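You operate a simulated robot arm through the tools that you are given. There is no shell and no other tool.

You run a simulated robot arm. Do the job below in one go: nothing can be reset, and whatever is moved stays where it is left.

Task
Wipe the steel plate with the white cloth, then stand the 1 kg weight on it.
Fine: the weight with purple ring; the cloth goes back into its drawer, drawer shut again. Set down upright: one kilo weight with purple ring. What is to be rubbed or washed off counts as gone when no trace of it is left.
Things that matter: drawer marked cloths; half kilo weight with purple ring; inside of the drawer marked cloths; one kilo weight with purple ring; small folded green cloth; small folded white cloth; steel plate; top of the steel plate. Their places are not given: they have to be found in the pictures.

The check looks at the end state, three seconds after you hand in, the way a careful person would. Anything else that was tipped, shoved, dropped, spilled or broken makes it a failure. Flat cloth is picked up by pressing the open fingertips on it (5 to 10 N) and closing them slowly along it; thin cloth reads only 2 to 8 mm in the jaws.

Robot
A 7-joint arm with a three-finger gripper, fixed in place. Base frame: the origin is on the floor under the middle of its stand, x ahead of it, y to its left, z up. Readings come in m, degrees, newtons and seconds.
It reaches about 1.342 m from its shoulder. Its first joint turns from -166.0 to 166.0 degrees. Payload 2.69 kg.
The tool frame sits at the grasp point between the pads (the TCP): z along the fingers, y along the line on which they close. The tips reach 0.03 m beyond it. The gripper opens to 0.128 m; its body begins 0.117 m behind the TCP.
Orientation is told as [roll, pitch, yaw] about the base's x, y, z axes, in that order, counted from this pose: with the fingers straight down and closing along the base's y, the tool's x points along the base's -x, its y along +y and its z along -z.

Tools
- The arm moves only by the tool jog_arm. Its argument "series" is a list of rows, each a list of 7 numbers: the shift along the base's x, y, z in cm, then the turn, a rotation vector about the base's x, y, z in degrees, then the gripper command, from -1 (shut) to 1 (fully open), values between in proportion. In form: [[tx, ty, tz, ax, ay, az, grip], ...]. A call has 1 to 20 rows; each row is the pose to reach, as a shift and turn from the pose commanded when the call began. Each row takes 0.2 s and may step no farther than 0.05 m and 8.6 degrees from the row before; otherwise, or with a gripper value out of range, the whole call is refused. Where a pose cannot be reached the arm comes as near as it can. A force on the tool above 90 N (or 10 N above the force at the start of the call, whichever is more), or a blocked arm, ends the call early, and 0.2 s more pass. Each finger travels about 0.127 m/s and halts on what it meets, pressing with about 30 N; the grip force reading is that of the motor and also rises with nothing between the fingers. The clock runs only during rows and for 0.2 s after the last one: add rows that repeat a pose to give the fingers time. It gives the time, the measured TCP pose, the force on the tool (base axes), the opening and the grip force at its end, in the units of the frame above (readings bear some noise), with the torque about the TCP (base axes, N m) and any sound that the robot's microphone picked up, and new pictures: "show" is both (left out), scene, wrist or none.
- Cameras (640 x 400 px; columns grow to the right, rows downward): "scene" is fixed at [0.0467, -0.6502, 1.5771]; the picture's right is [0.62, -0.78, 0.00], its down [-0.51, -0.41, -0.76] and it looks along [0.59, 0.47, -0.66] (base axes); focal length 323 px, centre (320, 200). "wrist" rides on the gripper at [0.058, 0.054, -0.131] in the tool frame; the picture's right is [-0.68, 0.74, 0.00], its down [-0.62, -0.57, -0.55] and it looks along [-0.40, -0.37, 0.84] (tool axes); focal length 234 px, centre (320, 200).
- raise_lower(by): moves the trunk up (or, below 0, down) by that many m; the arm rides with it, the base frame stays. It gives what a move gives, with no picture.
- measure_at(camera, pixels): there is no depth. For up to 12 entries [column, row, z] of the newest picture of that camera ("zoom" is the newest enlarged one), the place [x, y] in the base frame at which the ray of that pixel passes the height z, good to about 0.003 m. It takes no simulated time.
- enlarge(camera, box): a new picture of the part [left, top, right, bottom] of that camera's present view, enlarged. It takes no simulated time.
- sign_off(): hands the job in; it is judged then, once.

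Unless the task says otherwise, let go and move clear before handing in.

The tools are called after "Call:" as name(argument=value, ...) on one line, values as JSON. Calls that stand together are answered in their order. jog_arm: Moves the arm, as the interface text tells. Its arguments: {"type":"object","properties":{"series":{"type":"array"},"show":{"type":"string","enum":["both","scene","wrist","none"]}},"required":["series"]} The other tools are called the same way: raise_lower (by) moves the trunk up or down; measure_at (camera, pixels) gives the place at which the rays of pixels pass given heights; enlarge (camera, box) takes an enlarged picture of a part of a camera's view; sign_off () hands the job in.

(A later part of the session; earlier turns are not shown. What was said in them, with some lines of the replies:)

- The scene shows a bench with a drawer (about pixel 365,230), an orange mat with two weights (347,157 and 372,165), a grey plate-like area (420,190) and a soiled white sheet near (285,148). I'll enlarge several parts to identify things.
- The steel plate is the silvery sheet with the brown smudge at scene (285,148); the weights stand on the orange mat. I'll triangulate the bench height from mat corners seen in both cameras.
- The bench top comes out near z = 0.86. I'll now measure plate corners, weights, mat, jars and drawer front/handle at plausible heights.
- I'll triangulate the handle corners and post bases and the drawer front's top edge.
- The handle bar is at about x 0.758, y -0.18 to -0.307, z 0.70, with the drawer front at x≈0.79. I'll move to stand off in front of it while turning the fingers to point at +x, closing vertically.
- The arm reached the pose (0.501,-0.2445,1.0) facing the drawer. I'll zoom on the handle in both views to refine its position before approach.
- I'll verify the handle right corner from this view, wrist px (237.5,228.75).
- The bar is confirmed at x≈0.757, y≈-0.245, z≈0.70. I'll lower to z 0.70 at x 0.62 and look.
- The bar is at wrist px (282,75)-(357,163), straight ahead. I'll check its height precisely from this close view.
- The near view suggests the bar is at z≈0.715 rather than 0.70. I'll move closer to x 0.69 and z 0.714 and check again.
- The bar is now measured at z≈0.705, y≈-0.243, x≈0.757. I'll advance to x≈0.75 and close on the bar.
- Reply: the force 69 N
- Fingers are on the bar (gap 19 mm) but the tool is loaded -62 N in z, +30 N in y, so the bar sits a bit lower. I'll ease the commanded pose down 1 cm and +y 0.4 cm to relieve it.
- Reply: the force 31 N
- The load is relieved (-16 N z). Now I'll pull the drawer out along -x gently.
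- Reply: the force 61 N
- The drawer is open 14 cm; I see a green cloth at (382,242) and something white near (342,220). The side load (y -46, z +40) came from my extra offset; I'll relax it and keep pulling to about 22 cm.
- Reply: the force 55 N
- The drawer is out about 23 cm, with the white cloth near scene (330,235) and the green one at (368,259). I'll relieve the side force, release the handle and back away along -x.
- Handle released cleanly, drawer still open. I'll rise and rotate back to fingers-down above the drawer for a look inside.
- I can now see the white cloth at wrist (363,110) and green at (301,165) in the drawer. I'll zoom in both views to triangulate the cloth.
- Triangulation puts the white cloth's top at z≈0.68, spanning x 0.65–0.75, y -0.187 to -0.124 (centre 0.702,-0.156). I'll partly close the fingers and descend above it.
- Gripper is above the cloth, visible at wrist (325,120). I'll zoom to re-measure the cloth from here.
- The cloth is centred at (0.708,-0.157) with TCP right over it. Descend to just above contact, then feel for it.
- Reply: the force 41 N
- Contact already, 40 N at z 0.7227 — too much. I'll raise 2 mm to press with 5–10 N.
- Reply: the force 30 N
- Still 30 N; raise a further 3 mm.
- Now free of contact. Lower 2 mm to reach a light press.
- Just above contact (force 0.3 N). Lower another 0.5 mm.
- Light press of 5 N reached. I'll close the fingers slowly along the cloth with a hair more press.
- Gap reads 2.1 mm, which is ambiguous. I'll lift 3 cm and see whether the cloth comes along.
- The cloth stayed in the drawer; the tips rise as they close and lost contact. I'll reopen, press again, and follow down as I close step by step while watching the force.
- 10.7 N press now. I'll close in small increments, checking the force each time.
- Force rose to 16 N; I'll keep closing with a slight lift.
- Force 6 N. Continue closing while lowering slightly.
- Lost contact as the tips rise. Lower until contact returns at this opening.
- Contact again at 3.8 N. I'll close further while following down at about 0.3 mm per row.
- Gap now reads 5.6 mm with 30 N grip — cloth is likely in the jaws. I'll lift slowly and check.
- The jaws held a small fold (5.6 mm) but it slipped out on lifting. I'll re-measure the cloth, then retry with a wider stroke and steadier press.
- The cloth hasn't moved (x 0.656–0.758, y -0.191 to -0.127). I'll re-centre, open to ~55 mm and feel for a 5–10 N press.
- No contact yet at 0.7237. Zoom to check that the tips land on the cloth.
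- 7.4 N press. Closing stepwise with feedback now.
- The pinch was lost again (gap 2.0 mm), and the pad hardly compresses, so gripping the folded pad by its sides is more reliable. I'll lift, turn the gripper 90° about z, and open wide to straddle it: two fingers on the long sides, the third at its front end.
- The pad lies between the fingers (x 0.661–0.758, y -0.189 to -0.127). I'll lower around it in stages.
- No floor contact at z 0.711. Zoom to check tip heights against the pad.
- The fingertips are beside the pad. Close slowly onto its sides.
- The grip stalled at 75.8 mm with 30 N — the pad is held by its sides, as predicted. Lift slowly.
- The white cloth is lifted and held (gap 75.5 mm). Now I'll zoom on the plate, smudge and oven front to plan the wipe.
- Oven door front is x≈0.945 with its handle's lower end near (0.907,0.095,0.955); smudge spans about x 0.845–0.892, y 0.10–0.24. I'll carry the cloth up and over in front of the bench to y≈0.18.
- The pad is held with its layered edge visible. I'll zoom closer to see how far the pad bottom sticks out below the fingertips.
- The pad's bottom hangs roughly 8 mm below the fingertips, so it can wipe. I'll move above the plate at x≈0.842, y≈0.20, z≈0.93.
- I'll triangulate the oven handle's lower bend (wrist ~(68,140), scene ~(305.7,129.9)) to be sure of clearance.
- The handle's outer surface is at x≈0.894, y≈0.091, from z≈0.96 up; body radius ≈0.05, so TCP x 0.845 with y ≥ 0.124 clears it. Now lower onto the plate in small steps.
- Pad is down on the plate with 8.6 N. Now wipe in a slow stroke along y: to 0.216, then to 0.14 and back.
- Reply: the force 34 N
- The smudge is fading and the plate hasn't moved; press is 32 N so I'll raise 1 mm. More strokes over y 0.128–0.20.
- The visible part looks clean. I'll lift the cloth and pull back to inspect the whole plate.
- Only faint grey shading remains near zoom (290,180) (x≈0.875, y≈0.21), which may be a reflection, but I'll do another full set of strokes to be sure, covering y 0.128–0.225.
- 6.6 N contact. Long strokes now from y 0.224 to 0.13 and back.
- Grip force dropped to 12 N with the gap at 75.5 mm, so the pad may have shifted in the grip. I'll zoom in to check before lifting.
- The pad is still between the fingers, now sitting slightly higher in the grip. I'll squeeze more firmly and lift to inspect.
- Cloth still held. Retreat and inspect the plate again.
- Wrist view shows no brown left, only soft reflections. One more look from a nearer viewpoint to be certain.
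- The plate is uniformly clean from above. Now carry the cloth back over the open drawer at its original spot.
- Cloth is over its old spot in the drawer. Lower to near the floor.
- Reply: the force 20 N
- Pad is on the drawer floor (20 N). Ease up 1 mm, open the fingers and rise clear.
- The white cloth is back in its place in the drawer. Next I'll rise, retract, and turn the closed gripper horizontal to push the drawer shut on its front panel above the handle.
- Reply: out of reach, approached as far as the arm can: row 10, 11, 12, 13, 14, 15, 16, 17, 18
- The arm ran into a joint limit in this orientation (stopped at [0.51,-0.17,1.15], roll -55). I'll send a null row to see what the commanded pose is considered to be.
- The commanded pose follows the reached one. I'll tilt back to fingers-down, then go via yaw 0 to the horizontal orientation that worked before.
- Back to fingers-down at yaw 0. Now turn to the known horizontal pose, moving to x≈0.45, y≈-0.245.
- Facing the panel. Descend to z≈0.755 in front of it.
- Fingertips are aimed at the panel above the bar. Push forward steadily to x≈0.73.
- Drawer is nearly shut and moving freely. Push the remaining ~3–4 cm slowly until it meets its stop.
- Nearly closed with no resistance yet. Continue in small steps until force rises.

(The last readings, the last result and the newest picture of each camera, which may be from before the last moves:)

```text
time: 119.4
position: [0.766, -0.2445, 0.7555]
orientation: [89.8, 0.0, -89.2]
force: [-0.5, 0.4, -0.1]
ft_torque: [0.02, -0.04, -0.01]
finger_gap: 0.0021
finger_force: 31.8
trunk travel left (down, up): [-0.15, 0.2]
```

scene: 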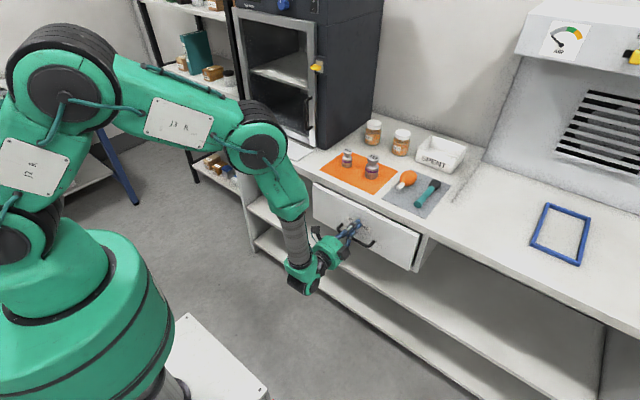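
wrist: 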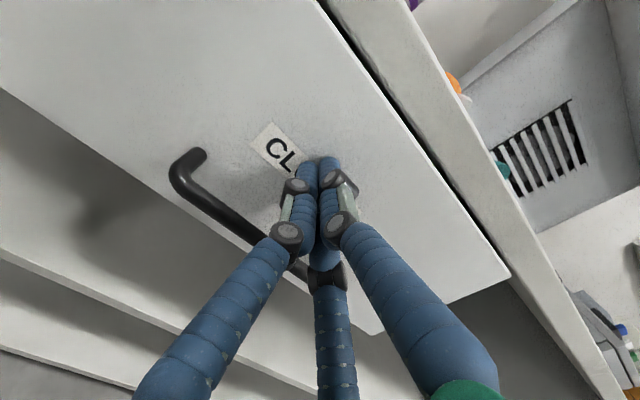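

Call:
jog_arm(series=[[0.2, 0, 0, 0, 0, 0, -1], [0.4, 0, 0, 0, 0, 0, -1], [0.4, 0, 0, 0, 0, 0, -1]], show="wrist")

Call:
enlarge(camera="scene", box=[300, 160, 444, 280])

```text
time: 120.2
position: [0.7671, -0.2439, 0.7554]
orientation: [89.8, 0.1, -89.2]
force: [-28.4, -3.4, 6.0]
ft_torque: [-0.26, -0.16, -0.44]
finger_gap: 0.006
finger_force: 31.2
trunk travel left (down, up): [-0.15, 0.2]
```

wrist: 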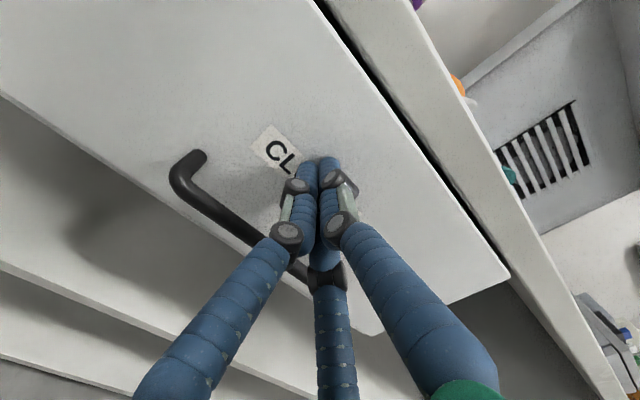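

```text
3.33 times, centred on (372, 220) of scene
```

zoom: 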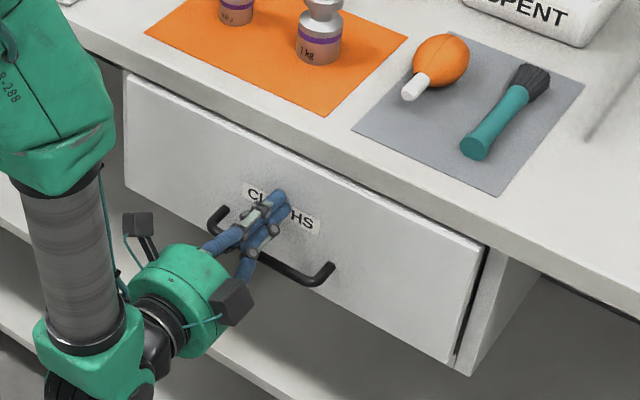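

The stop was met at 28 N and the label is back at its initial pixel location (349,215): drawer closed. Retreat and rise.

Call:
jog_arm(series=[[-2, 0, 0, 0, 0, 0, -1], [-6, 0, 0, 0, 0, 0, -1], [-10, 0, 0, 0, 0, 0, -0.8], [-14, 0, 0, 0, 0, 0, -0.5], [-18, 0, 1, 0, 0, 0, 0], [-22, 0, 4, 0, 0, 0, 0], [-24, 0, 8, 0, 0, 0, 0], [-26, 0, 12, 0, 0, 0, 0], [-27, 0, 16.5, 0, 0, 0, 0], [-27, 0, 21, 0, 0, 0, 0], [-27, 0, 25, 0, 0, 0, 0], [-27, 0, 25, 0, 0, 0, 0]])

Call:
enlarge(camera="scene", box=[290, 160, 450, 260])

```text
time: 122.8
position: [0.498, -0.2493, 1.0067]
orientation: [89.8, 0.0, -89.2]
force: [-1.4, 0.3, 0.9]
ft_torque: [-0.01, 0.0, -0.03]
finger_gap: 0.0638
finger_force: 0.0
trunk travel left (down, up): [-0.15, 0.2]
```

scene: 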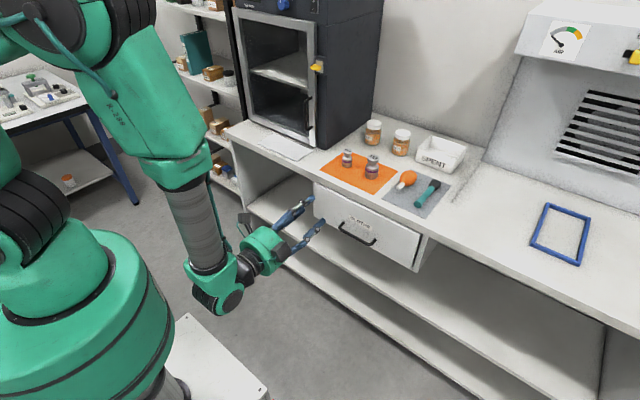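
wrist: 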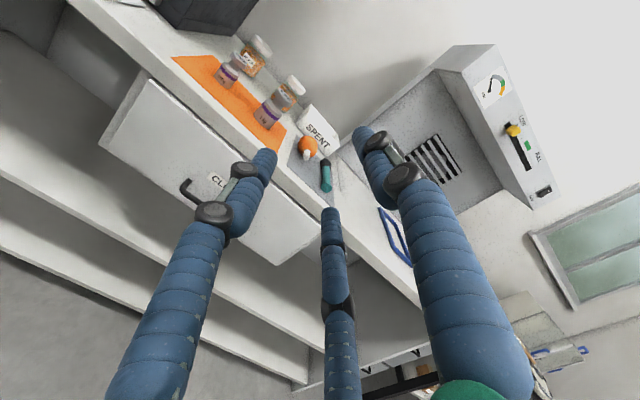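

```text
4.00 times, centred on (370, 210) of scene
```

zoom: 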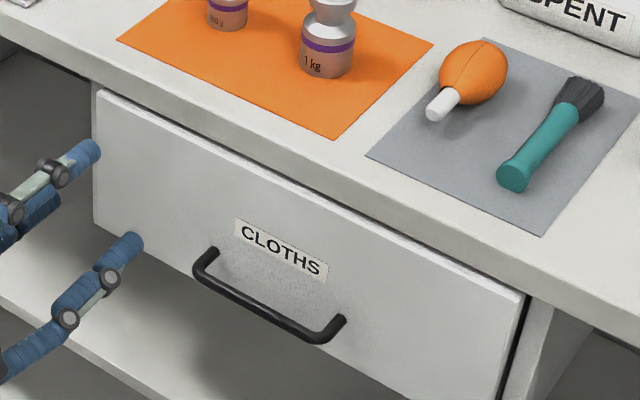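

Drawer is fully shut as at the start. Now turn fingers down above the weights.

Call:
jog_arm(series=[[1, 0.2, 1, -4.62, 4.62, 4.62, 0.3], [2, 0.4, 2, -9.24, 9.24, 9.24, 0.3], [3, 0.6, 3, -13.86, 13.86, 13.86, 0.3], [4, 0.8, 4, -18.48, 18.48, 18.48, 0.3], [5, 1, 5, -23.1, 23.1, 23.1, 0.3], [6, 1.2, 6, -27.7, 27.7, 27.7, 0.3], [7.5, 1.4, 7, -32.3, 32.3, 32.3, 0.3], [9, 1.6, 8, -36.95, 36.95, 36.95, 0.3], [10.5, 1.8, 9, -41.6, 41.6, 41.6, 0.3], [12, 2, 10, -46.2, 46.2, 46.2, 0.3], [13.5, 2.2, 11, -50.8, 50.8, 50.8, 0.3], [15, 2.4, 12, -55.4, 55.4, 55.4, 0.3], [16.5, 2.8, 12, -60, 60, 60, 0.3], [18, 3.2, 12, -64.7, 64.7, 64.7, 0.3], [20, 3.5, 12, -69.2, 69.2, 69.2, 0.3], [20, 3.5, 12, -69.2, 69.2, 69.2, 0.3]], show="none")

Call:
jog_arm(series=[[0, 0, 0, 0, 0, 8, 0.3], [0, 0, 0, 0, 0, 16, 0.3], [0, 0, 0, 0, 0, 24, 0.3], [0, 0, 0, 0, 0, 32, 0.3], [0, 0, 0, 0, 0, 40, 0.3], [0, 0, 0, 0, 0, 48, 0.3], [0, 0, 0, 0, 0, 56, 0.3], [0, 0, 0, 0, 0, 64, 0.3], [0, 0, 0, 0, 0, 72, 0.3], [0, 0, 0, 0, 0, 80, 0.3], [0, 0, 0, 0, 0, 88, 0.3], [0, 0, 0, 0, 0, 90, 0.3]])

```text
time: 126.2
position: [0.7023, -0.2075, 1.125]
orientation: [-0.2, 0.9, -0.1]
force: [0.2, 1.7, -0.2]
ft_torque: [-0.06, 0.08, -0.02]
finger_gap: 0.0832
finger_force: 0.1
trunk travel left (down, up): [-0.15, 0.2]
```

```text
time: 128.8
position: [0.6984, -0.21, 1.1268]
orientation: [-0.1, 0.7, 90.0]
force: [-0.8, 0.3, -0.8]
ft_torque: [0.03, 0.02, -0.01]
finger_gap: 0.0833
finger_force: 0.1
trunk travel left (down, up): [-0.15, 0.2]
```

scene: 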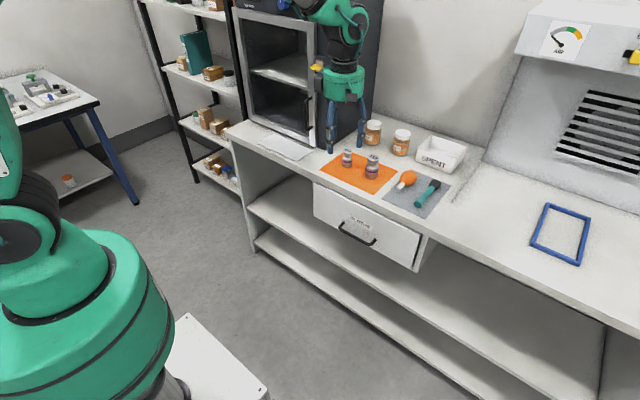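
wrist: 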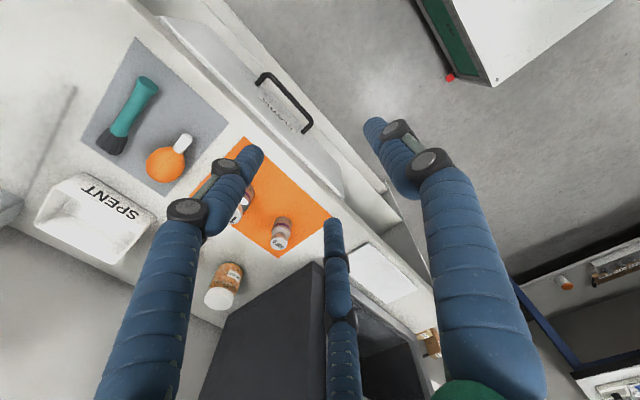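

The 1 kg weight is partly hidden behind a finger (245,200). I'll zoom on it in the scene camera for size and position, and move the wrist a bit for a clear view.

Call:
enlarge(camera="scene", box=[330, 140, 410, 190])

Call:
jog_arm(series=[[2, 3, -1, 0.7, 0, 0, 0.3], [4, 6, -3, 0.7, 0, 0, 0.3], [6, 9, -5, 0.7, 0, 0, 0.3], [8, 12, -6, 0.7, 0, 0, 0.3], [8, 12, -6, 0.7, 0, 0, 0.3]], show="wrist")

```text
8.00 times, centred on (370, 165) of scene
```

zoom: 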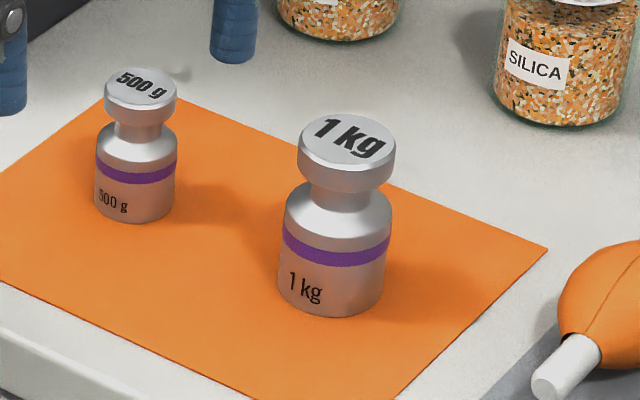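

```text
time: 130.0
position: [0.7778, -0.0882, 1.0649]
orientation: [0.0, 0.1, 90.0]
force: [-0.6, 0.3, -0.4]
ft_torque: [-0.07, 0.02, -0.02]
finger_gap: 0.0834
finger_force: 0.0
trunk travel left (down, up): [-0.15, 0.2]
```

wrist: 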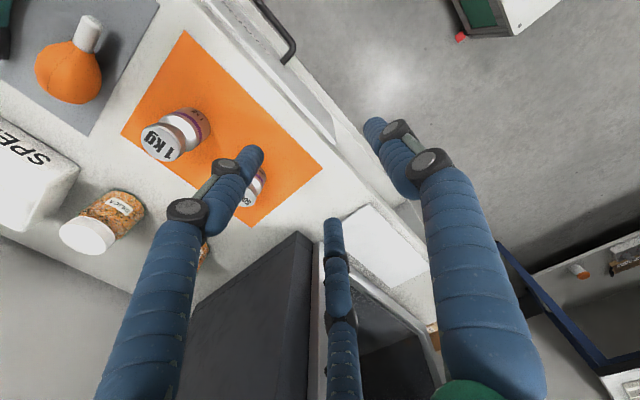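

Call:
measure_at(camera="scene", pixels=[[371.25, 175.25, 0.863], [373.1, 157.1, 0.94], [373.1, 157.1, 0.95], [373.1, 157.1, 0.96]])

Call:
enlarge(camera="wrist", box=[112, 80, 272, 180])

```text
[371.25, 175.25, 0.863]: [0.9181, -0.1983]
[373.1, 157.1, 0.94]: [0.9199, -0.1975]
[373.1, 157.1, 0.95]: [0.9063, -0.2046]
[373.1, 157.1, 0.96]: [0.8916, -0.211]
```

```text
4.00 times, centred on (192, 130) of wrist
```

zoom: 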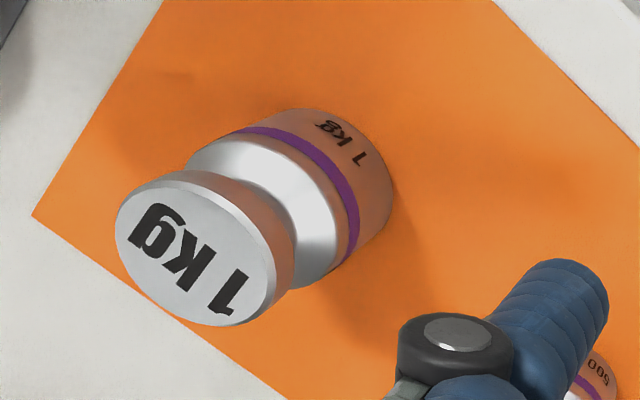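

Call:
measure_at(camera="wrist", pixels=[[160.75, 143, 0.93], [160.75, 143, 0.94], [160.75, 143, 0.95], [160.75, 143, 0.96], [196, 123, 0.863]])

```text
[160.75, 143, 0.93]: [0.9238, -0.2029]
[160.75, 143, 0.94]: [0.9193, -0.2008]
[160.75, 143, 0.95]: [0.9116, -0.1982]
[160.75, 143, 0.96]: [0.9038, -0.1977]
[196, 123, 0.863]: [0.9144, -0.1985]
```

The 1 kg weight is centred at about (0.917,-0.199), top z≈0.941, body ≈48 mm wide. I'll go above it with the fingers open to ~90 mm.

Call:
jog_arm(series=[[3.5, -2.8, 0, 0, 0, 0, 0.4], [7, -5.6, 0, 0, 0, 0, 0.4], [10.5, -8.4, 0, 0, 0, 0, 0.4], [13.9, -11.1, 0, 0, 0, 0, 0.4], [13.9, -11.1, -2, 0, 0, 0, 0.4], [13.9, -11.1, -4, 0, 0, 0, 0.4], [13.9, -11.1, -4, 0, 0, 0, 0.4]])

Call:
enlarge(camera="wrist", box=[220, 70, 444, 210])

Call:
enlarge(camera="scene", box=[310, 90, 438, 190])

```text
time: 131.6
position: [0.9183, -0.203, 1.0255]
orientation: [-0.1, 0.1, 89.8]
force: [0.2, -0.3, 0.6]
ft_torque: [-0.05, 0.0, 0.0]
finger_gap: 0.0895
finger_force: 0.1
trunk travel left (down, up): [-0.15, 0.2]
```

scene: 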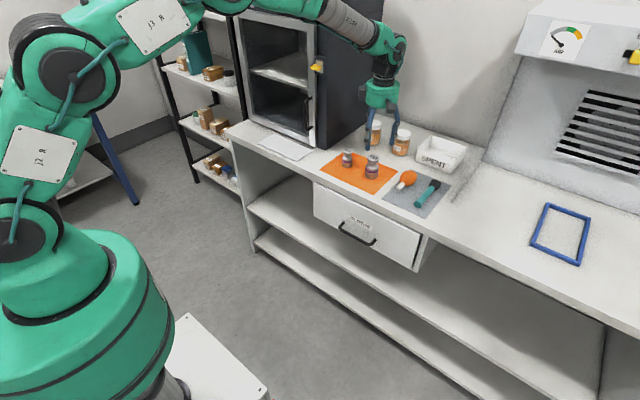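
wrist: 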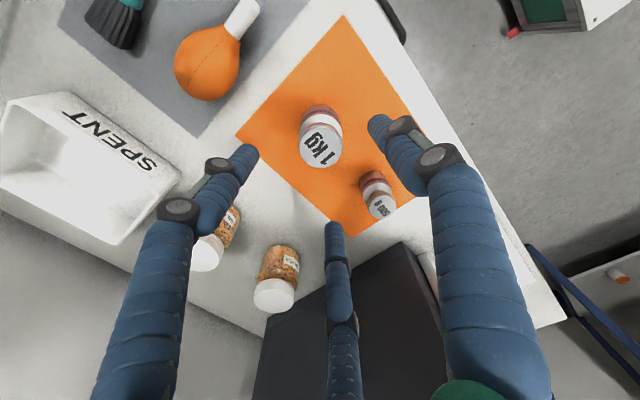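

```text
2.86 times, centred on (332, 140) of wrist
```

zoom: 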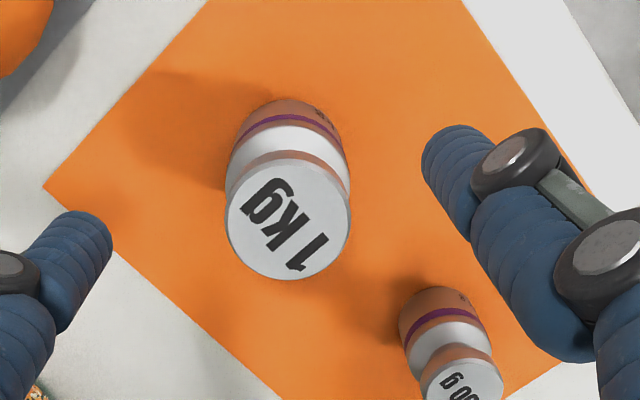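

```text
4.00 times, centred on (374, 140) of scene
```

zoom: 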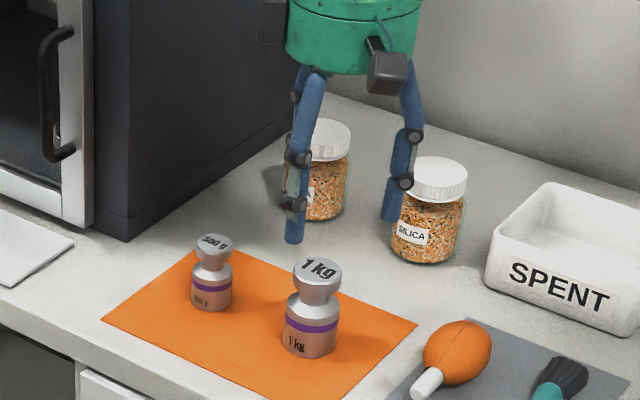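

Call:
measure_at(camera="wrist", pixels=[[321.5, 147, 0.941], [321.5, 147, 0.935], [288, 140, 0.941], [356, 150, 0.941]])

Call:
measure_at(camera="scene", pixels=[[373.1, 157.1, 0.941]])

```text
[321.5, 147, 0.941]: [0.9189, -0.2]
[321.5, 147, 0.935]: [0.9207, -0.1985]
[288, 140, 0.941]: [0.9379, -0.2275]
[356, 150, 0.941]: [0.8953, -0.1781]
```

```text
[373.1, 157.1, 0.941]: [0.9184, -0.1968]
```

Weight centre (0.919,-0.199) is on the gripper axis. Descend around it to z≈0.918.

Call:
jog_arm(series=[[0.1, 0, -3, 0, 0, 0, 0.4], [0.1, 0, -6, 0, 0, 0, 0.4], [0.1, 0, -8.5, 0, 0, 0, 0.4], [0.1, 0, -10, 0, 0, 0, 0.4], [0.1, 0, -10.7, 0, 0, 0, 0.4], [0.1, 0, -10.7, 0, 0, 0, 0.4]])

Call:
enlarge(camera="scene", box=[330, 120, 426, 190])

```text
time: 133.0
position: [0.9202, -0.2, 0.9176]
orientation: [0.0, -0.1, 89.9]
force: [-0.4, 0.1, -0.1]
ft_torque: [0.0, 0.01, 0.01]
finger_gap: 0.0899
finger_force: 0.0
trunk travel left (down, up): [-0.15, 0.2]
```

scene: 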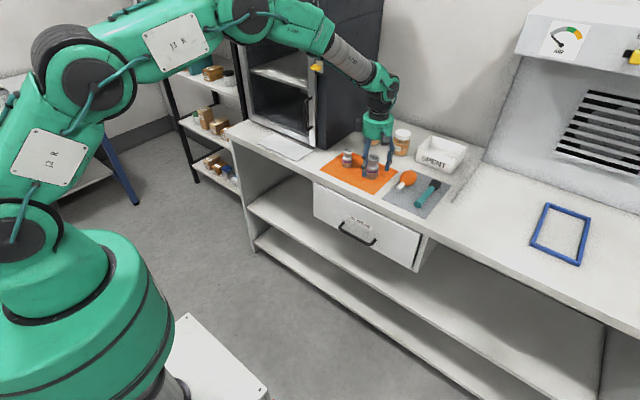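
wrist: 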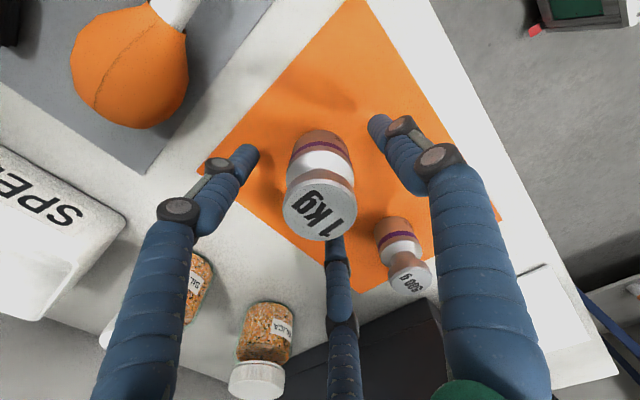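

```text
5.71 times, centred on (378, 155) of scene
```

zoom: 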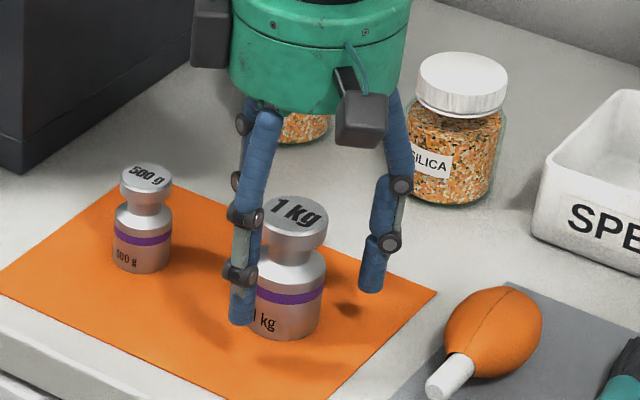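

The fingers straddle the weight. Close gently on its body.

Call:
jog_arm(series=[[0, 0, 0, 0, 0, 0, 0.25], [0, 0, 0, 0, 0, 0, 0.1], [0, 0, 0, 0, 0, 0, 0], [0, 0, 0, 0, 0, 0, -0.1], [0, 0, 0, 0, 0, 0, -0.2], [0, 0, 0, 0, 0, 0, -0.3], [0, 0, 0, 0, 0, 0, -0.45], [0, 0, 0, 0, 0, 0, -0.6], [0, 0, 0, 0, 0, 0, -0.6], [0, 0, 0, 0, 0, 0, -0.6]])

Call:
enlarge(camera="scene", box=[330, 120, 426, 190])

```text
time: 135.2
position: [0.9196, -0.1999, 0.9174]
orientation: [-0.1, 0.0, 89.9]
force: [-2.1, -1.3, 0.4]
ft_torque: [-0.01, 0.07, -0.03]
finger_gap: 0.0466
finger_force: 29.8
trunk travel left (down, up): [-0.15, 0.2]
```

scene: 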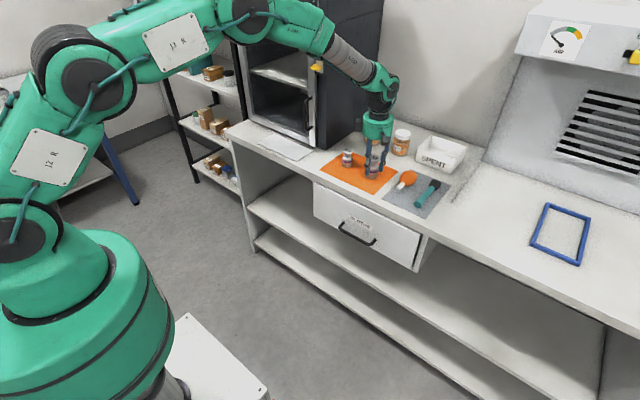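
wrist: 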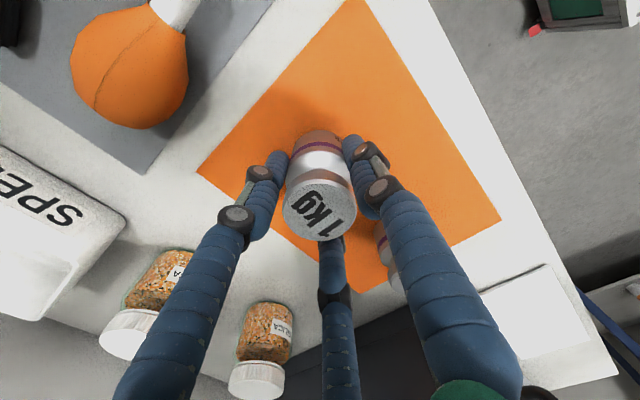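

```text
5.71 times, centred on (378, 155) of scene
```

zoom: 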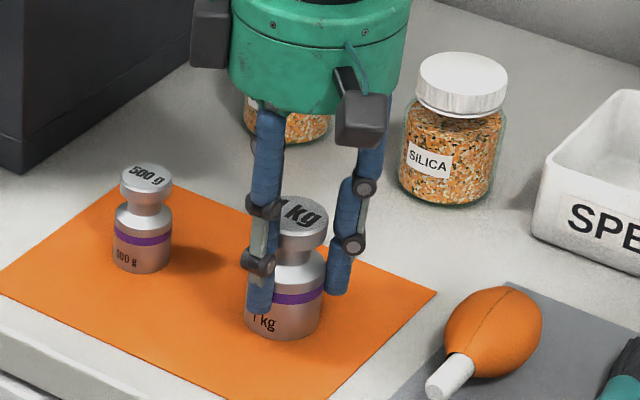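

Weight gripped at 46.6 mm with 30 N. Lift slowly.

Call:
jog_arm(series=[[0, 0, 0.5, 0, 0, 0, -0.6], [0, 0, 1, 0, 0, 0, -0.6], [0, 0, 2, 0, 0, 0, -0.6], [0, 0, 4, 0, 0, 0, -0.6], [0, 0, 6.5, 0, 0, 0, -0.6], [0, 0, 9, 0, 0, 0, -0.6], [0, 0, 12, 0, 0, 0, -0.6], [0, 0, 13, 0, 0, 0, -0.6], [0, 0, 13, 0, 0, 0, -0.6]])

Call:
enlarge(camera="scene", box=[310, 90, 438, 190])

```text
time: 137.2
position: [0.9208, -0.2023, 1.0478]
orientation: [-0.1, 0.1, 89.9]
force: [-0.2, -0.4, -10.8]
ft_torque: [-0.01, -0.01, 0.02]
finger_gap: 0.0468
finger_force: 30.5
trunk travel left (down, up): [-0.15, 0.2]
```

scene: 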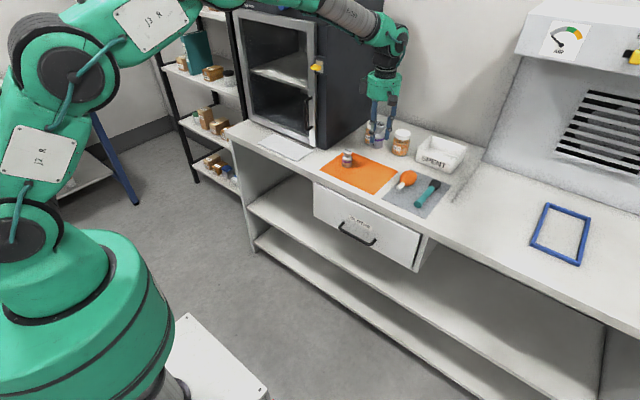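
wrist: 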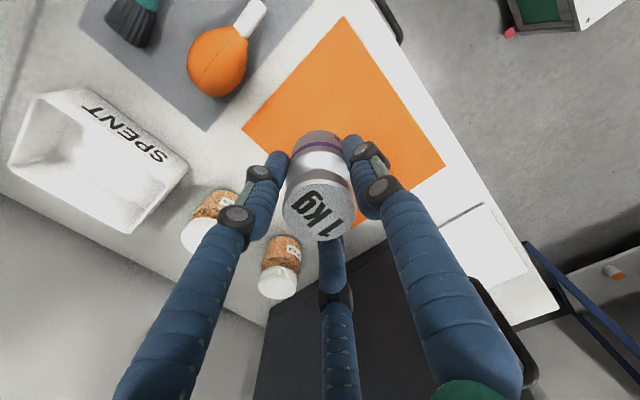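

```text
4.00 times, centred on (374, 140) of scene
```

zoom: 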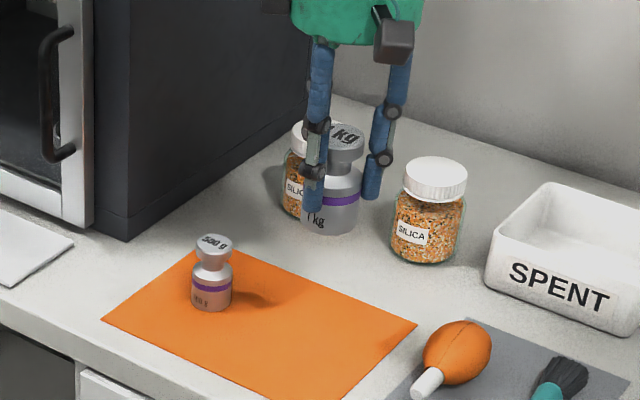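

Weight lifted (10.8 N load). Carry it back, across in front of the bench, then over the plate at (0.855, 0.185).

Call:
jog_arm(series=[[-2, 0, 0.5, 0, 0, 0, -0.6], [-6, 0, 1, 0, 0, 0, -0.6], [-10, 0, 1, 0, 0, 0, -0.6], [-14, 1, 1, 0, 0, 0, -0.6], [-16.5, 4, 1, 0, 0, 0, -0.6], [-17, 8, 1, 0, 0, 0, -0.6], [-17, 12.3, 1, 0, 0, 0, -0.6], [-17, 16.6, 1, 0, 0, 0, -0.6], [-17, 20.9, 1, 0, 0, 0, -0.6], [-17, 25.2, 1, 0, 0, 0, -0.6], [-17, 29.5, 1, 0, 0, 0, -0.6], [-17, 33.5, 1, 0, 0, 0, -0.6], [-17, 36.5, 1, 0, 0, 0, -0.6], [-16, 38.5, 1, 0, 0, 0, -0.6], [-13, 38.5, 0, 0, 0, 0, -0.6], [-10, 38.5, -1, 0, 0, 0, -0.6], [-7.5, 38.5, -2, 0, 0, 0, -0.6], [-6.4, 38.5, -3, 0, 0, 0, -0.6], [-6.4, 38.5, -3, 0, 0, 0, -0.6]])

Call:
enlarge(camera="scene", box=[235, 80, 331, 165])

```text
time: 141.2
position: [0.8573, 0.1854, 1.0188]
orientation: [-0.1, 0.1, 89.9]
force: [1.0, -0.6, -9.7]
ft_torque: [0.02, 0.01, 0.01]
finger_gap: 0.0465
finger_force: 29.9
trunk travel left (down, up): [-0.15, 0.2]
```

scene: 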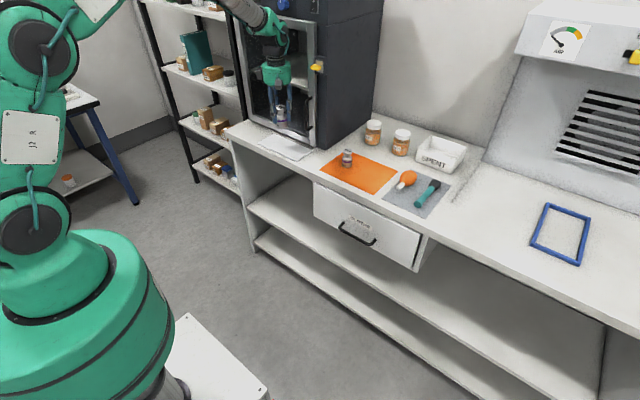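
wrist: 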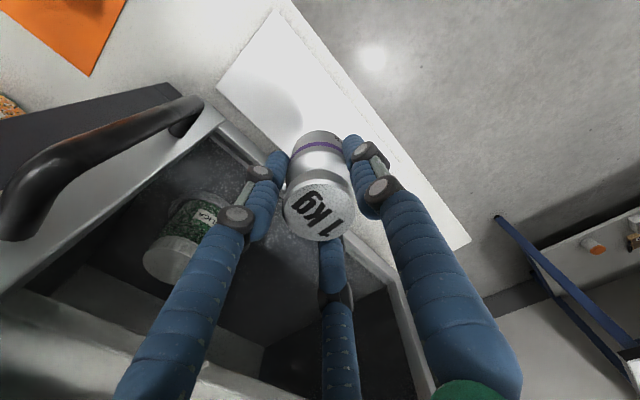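

```text
4.71 times, centred on (283, 122) of scene
```

zoom: 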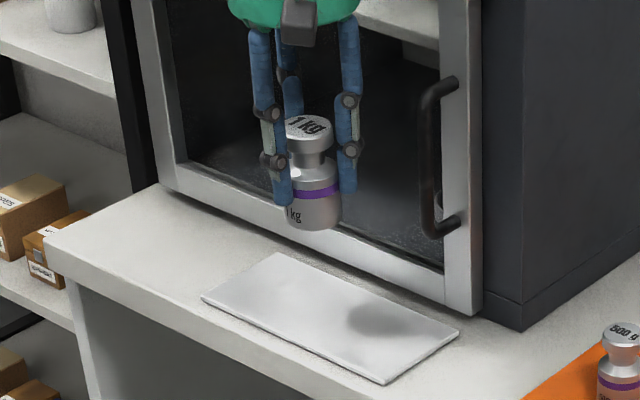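

The weight is above the plate. Quick check of plate corners from the wrist view before lowering.

Call:
measure_at(camera="wrist", pixels=[[217, 85, 0.866], [470, 238, 0.866], [446, 251, 0.866]])

Call:
jog_arm(series=[[0, 0, -3, 0, 0, 0, -0.6], [0, 0, -6, 0, 0, 0, -0.6], [0, 0, -8, 0, 0, 0, -0.6], [0, 0, -8, 0, 0, 0, -0.6]])

Call:
enlarge(camera="scene", box=[245, 105, 325, 165])

```text
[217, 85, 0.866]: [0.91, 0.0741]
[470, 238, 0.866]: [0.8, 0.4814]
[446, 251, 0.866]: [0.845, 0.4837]
```

```text
time: 142.2
position: [0.8562, 0.184, 0.9403]
orientation: [-0.1, 0.0, 89.8]
force: [-0.5, 0.0, -9.6]
ft_torque: [0.01, 0.02, -0.01]
finger_gap: 0.0467
finger_force: 30.1
trunk travel left (down, up): [-0.15, 0.2]
```

scene: 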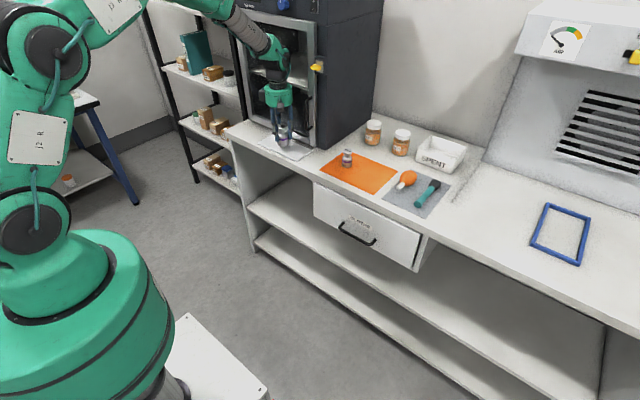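
wrist: 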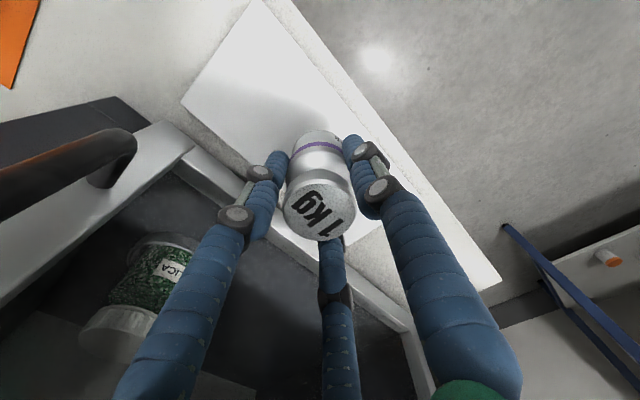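

```text
6.67 times, centred on (285, 135) of scene
```

zoom: 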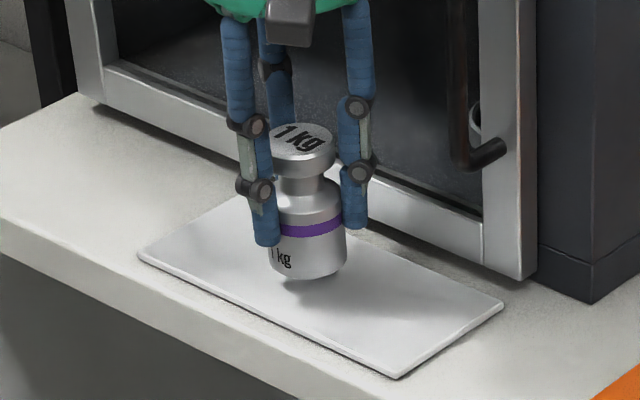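

Weight hangs about 2 cm above the plate, well inside it. Lower to just above contact, then feel for it.

Call:
jog_arm(series=[[0, 0, -0.6, 0, 0, 0, -0.6], [0, 0, -1.1, 0, 0, 0, -0.6], [0, 0, -1.4, 0, 0, 0, -0.6], [0, 0, -1.4, 0, 0, 0, -0.6]], show="none")

Call:
jog_arm(series=[[0, 0, -0.1, 0, 0, 0, -0.6], [0, 0, -0.2, 0, 0, 0, -0.6], [0, 0, -0.2, 0, 0, 0, -0.6]], show="none")

```text
time: 143.2
position: [0.856, 0.1844, 0.9244]
orientation: [0.0, 0.1, 89.9]
force: [0.9, 0.3, -8.9]
ft_torque: [-0.01, -0.01, -0.01]
finger_gap: 0.0469
finger_force: 29.9
trunk travel left (down, up): [-0.15, 0.2]
```

```text
time: 144.0
position: [0.8552, 0.1848, 0.924]
orientation: [-0.2, 0.1, 89.9]
force: [-1.5, 2.8, 5.6]
ft_torque: [0.14, 0.44, -0.05]
finger_gap: 0.0466
finger_force: 30.1
trunk travel left (down, up): [-0.15, 0.2]
```

The plate now carries the weight (+5.6 N). Open the fingers slowly to release it.

Call:
jog_arm(series=[[0, 0, 0, 0, 0, 0, -0.4], [0, 0, 0, 0, 0, 0, -0.25], [0, 0, 0, 0, 0, 0, -0.2], [0, 0, 0, 0, 0, 0, -0.1], [0, 0, 0, 0, 0, 0, 0], [0, 0, 0, 0, 0, 0, 0.1], [0, 0, 0, 0, 0, 0, 0.25], [0, 0, 0, 0, 0, 0, 0.35], [0, 0, 0, 0, 0, 0, 0.35]])

Call:
enlarge(camera="scene", box=[245, 105, 325, 165])

```text
time: 146.0
position: [0.8539, 0.1845, 0.9235]
orientation: [-0.1, 0.1, 89.9]
force: [1.3, -0.1, 0.4]
ft_torque: [0.04, -0.02, 0.0]
finger_gap: 0.0864
finger_force: 0.1
trunk travel left (down, up): [-0.15, 0.2]
```

scene: 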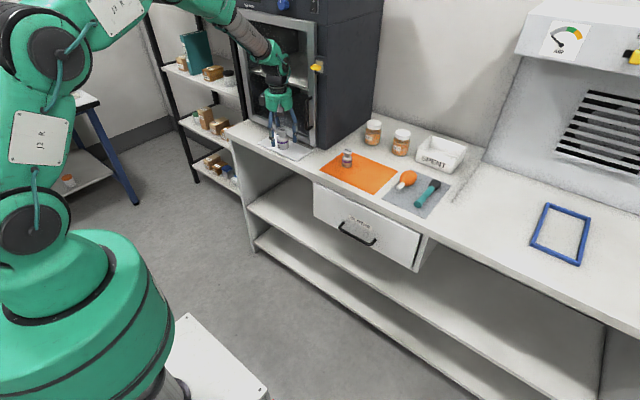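
wrist: 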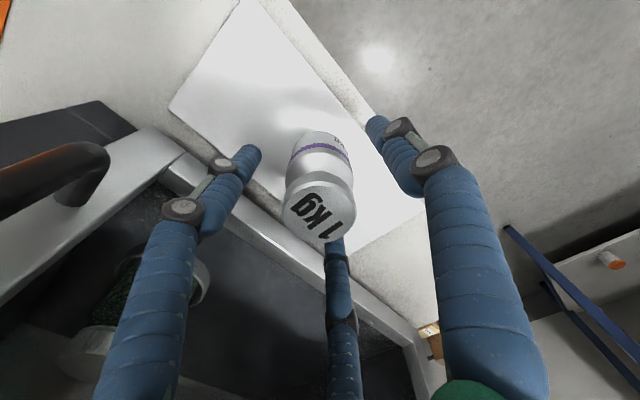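

```text
6.67 times, centred on (285, 135) of scene
```

zoom: 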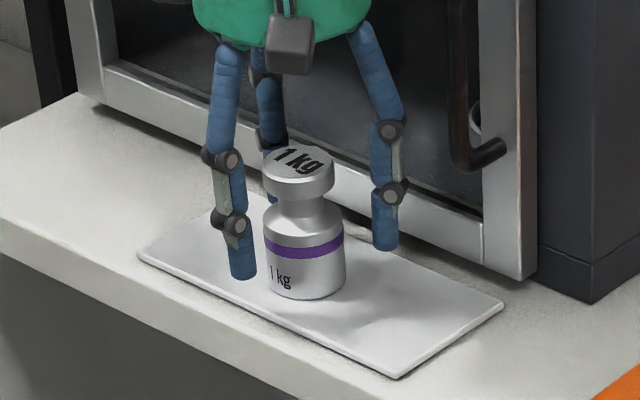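

The weight stands upright on the plate, fingers open to 86 mm. Rise straight up, then back away from the bench.

Call:
jog_arm(series=[[0, 0, 1, 0, 0, 0, 0.35], [0, 0, 3, 0, 0, 0, 0.35], [0, 0, 6, 0, 0, 0, 0.35], [0, 0, 9.5, 0, 0, 0, 0.35], [0, 0, 12.5, 0, 0, 0, 0.35], [-4, 0, 14, 0, 0, 0, 0.35], [-8, 0, 15, 0, 0, 0, 0.35], [-12, 0, 15, 0, 0, 0, 0.35], [-16, 2, 15, 0, 0, 0, 0.35], [-20, 5, 15, 0, 0, 0, 0.35], [-22, 9, 15, 0, 0, 0, 0.35], [-22, 13, 15, 0, 0, 0, 0.35], [-22, 13, 15, 0, 0, 0, 0.35]])

Call:
enlarge(camera="scene", box=[240, 105, 336, 165])

Call:
enlarge(camera="scene", box=[290, 110, 482, 280])

Call:
enlarge(camera="wrist", box=[0, 0, 240, 150])

```text
time: 148.8
position: [0.6384, 0.3175, 1.0724]
orientation: [-0.2, 0.1, 89.9]
force: [-0.6, 0.2, -0.4]
ft_torque: [-0.05, 0.03, -0.01]
finger_gap: 0.0862
finger_force: 0.0
trunk travel left (down, up): [-0.15, 0.2]
```

scene: 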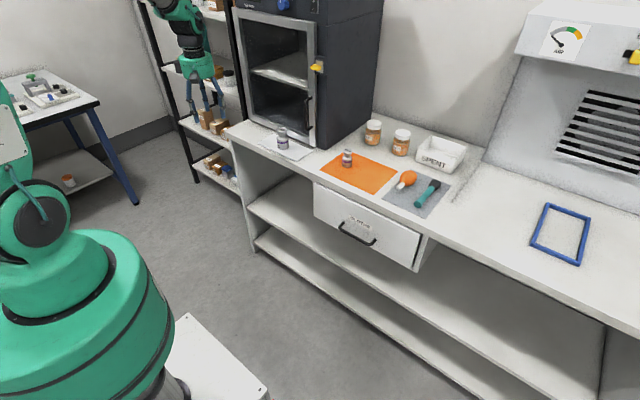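
wrist: 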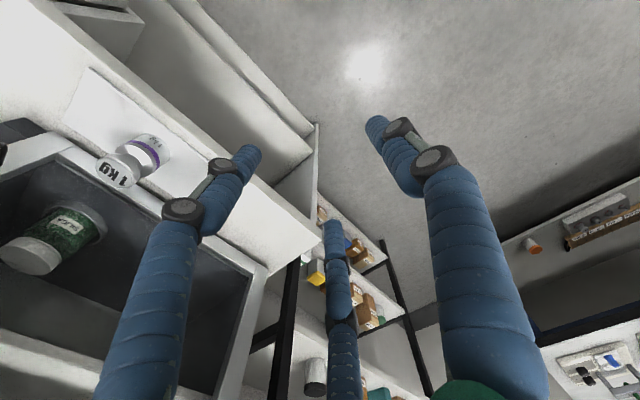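

```text
6.67 times, centred on (288, 135) of scene
```

zoom: 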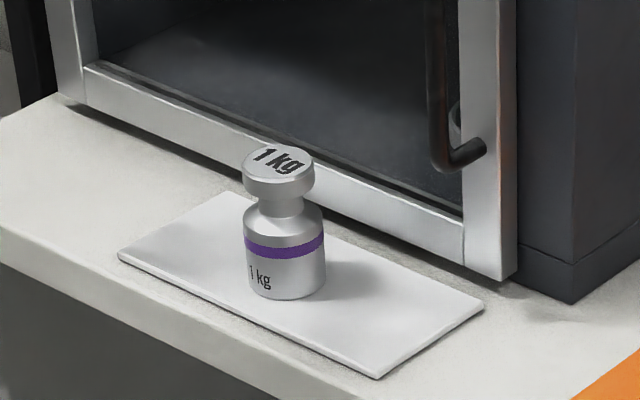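

```text
2.35 times, centred on (386, 195) of scene
```

zoom: 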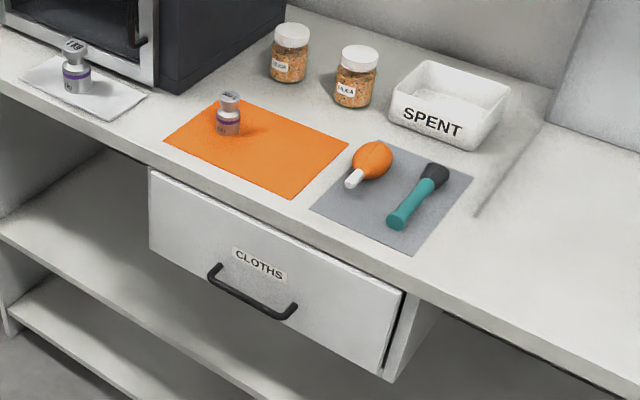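

```text
2.67 times, centred on (120, 75) of wrist
```

zoom: 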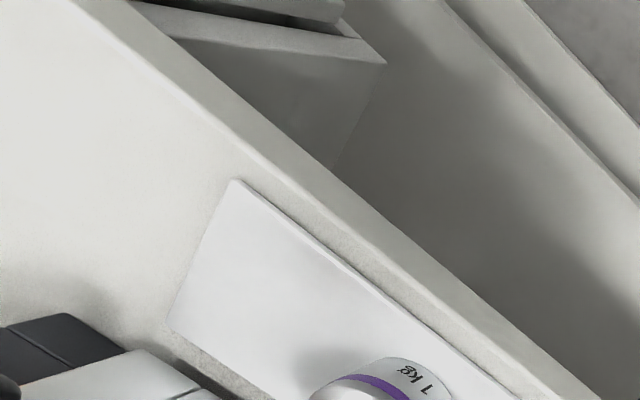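

Plate is clean, weight upright, others undisturbed. I'll compare the drawer with the same zoom as at the start to confirm it's fully shut.

Call:
enlarge(camera="scene", box=[320, 200, 400, 250])

Call:
enlarge(camera="scene", box=[300, 170, 460, 270])

```text
8.00 times, centred on (360, 225) of scene
```

zoom: 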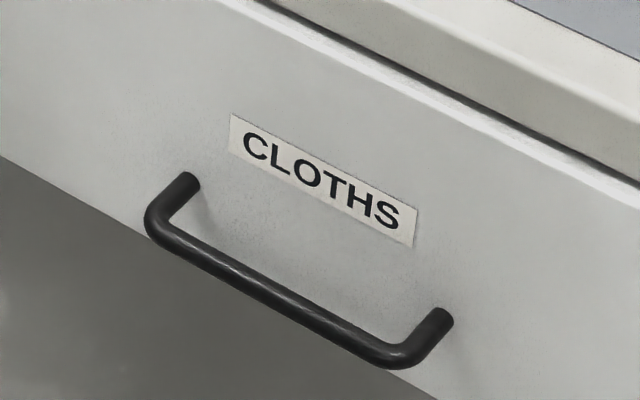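

```text
4.00 times, centred on (380, 220) of scene
```

zoom: 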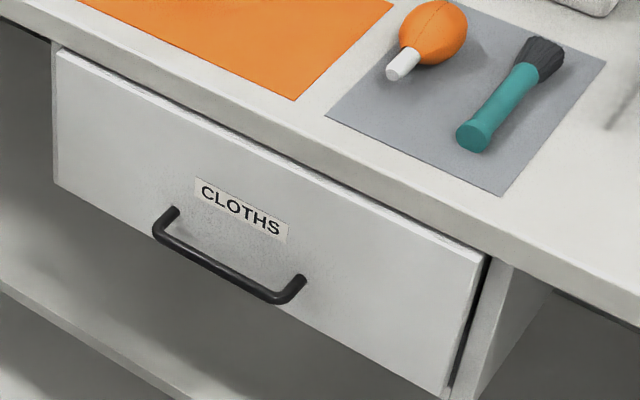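

The drawer front, label and handle line up exactly with the starting picture (label at zoom (230,113)–(415,248)). The plate is clean with the 1 kg weight upright on it, the white cloth is in the shut drawer, and the gripper is clear, so I'm handing in.

Call:
sign_off()

```text
The job is handed in.
```

The last pictures show the steel plate with no brown smudge left and the 1 kg weight with the purple ring standing upright on it. The white cloth is back in the drawer marked cloths. The drawer is shut, and its label and handle line up with the starting picture.

- **How the cloth was gripped:** Pressing the fingertips on it and closing failed three times; the fold slipped out each time. I lifted it by its sides instead, wiped the plate in repeated strokes, and put it back at its original spot.
- **Other objects:** The half-kilo weight, the green cloth, the jars and the tray look undisturbed.
- **Arm:** The gripper had let go and was clear of the bench when I handed in.

I had no result from the check when I finished.
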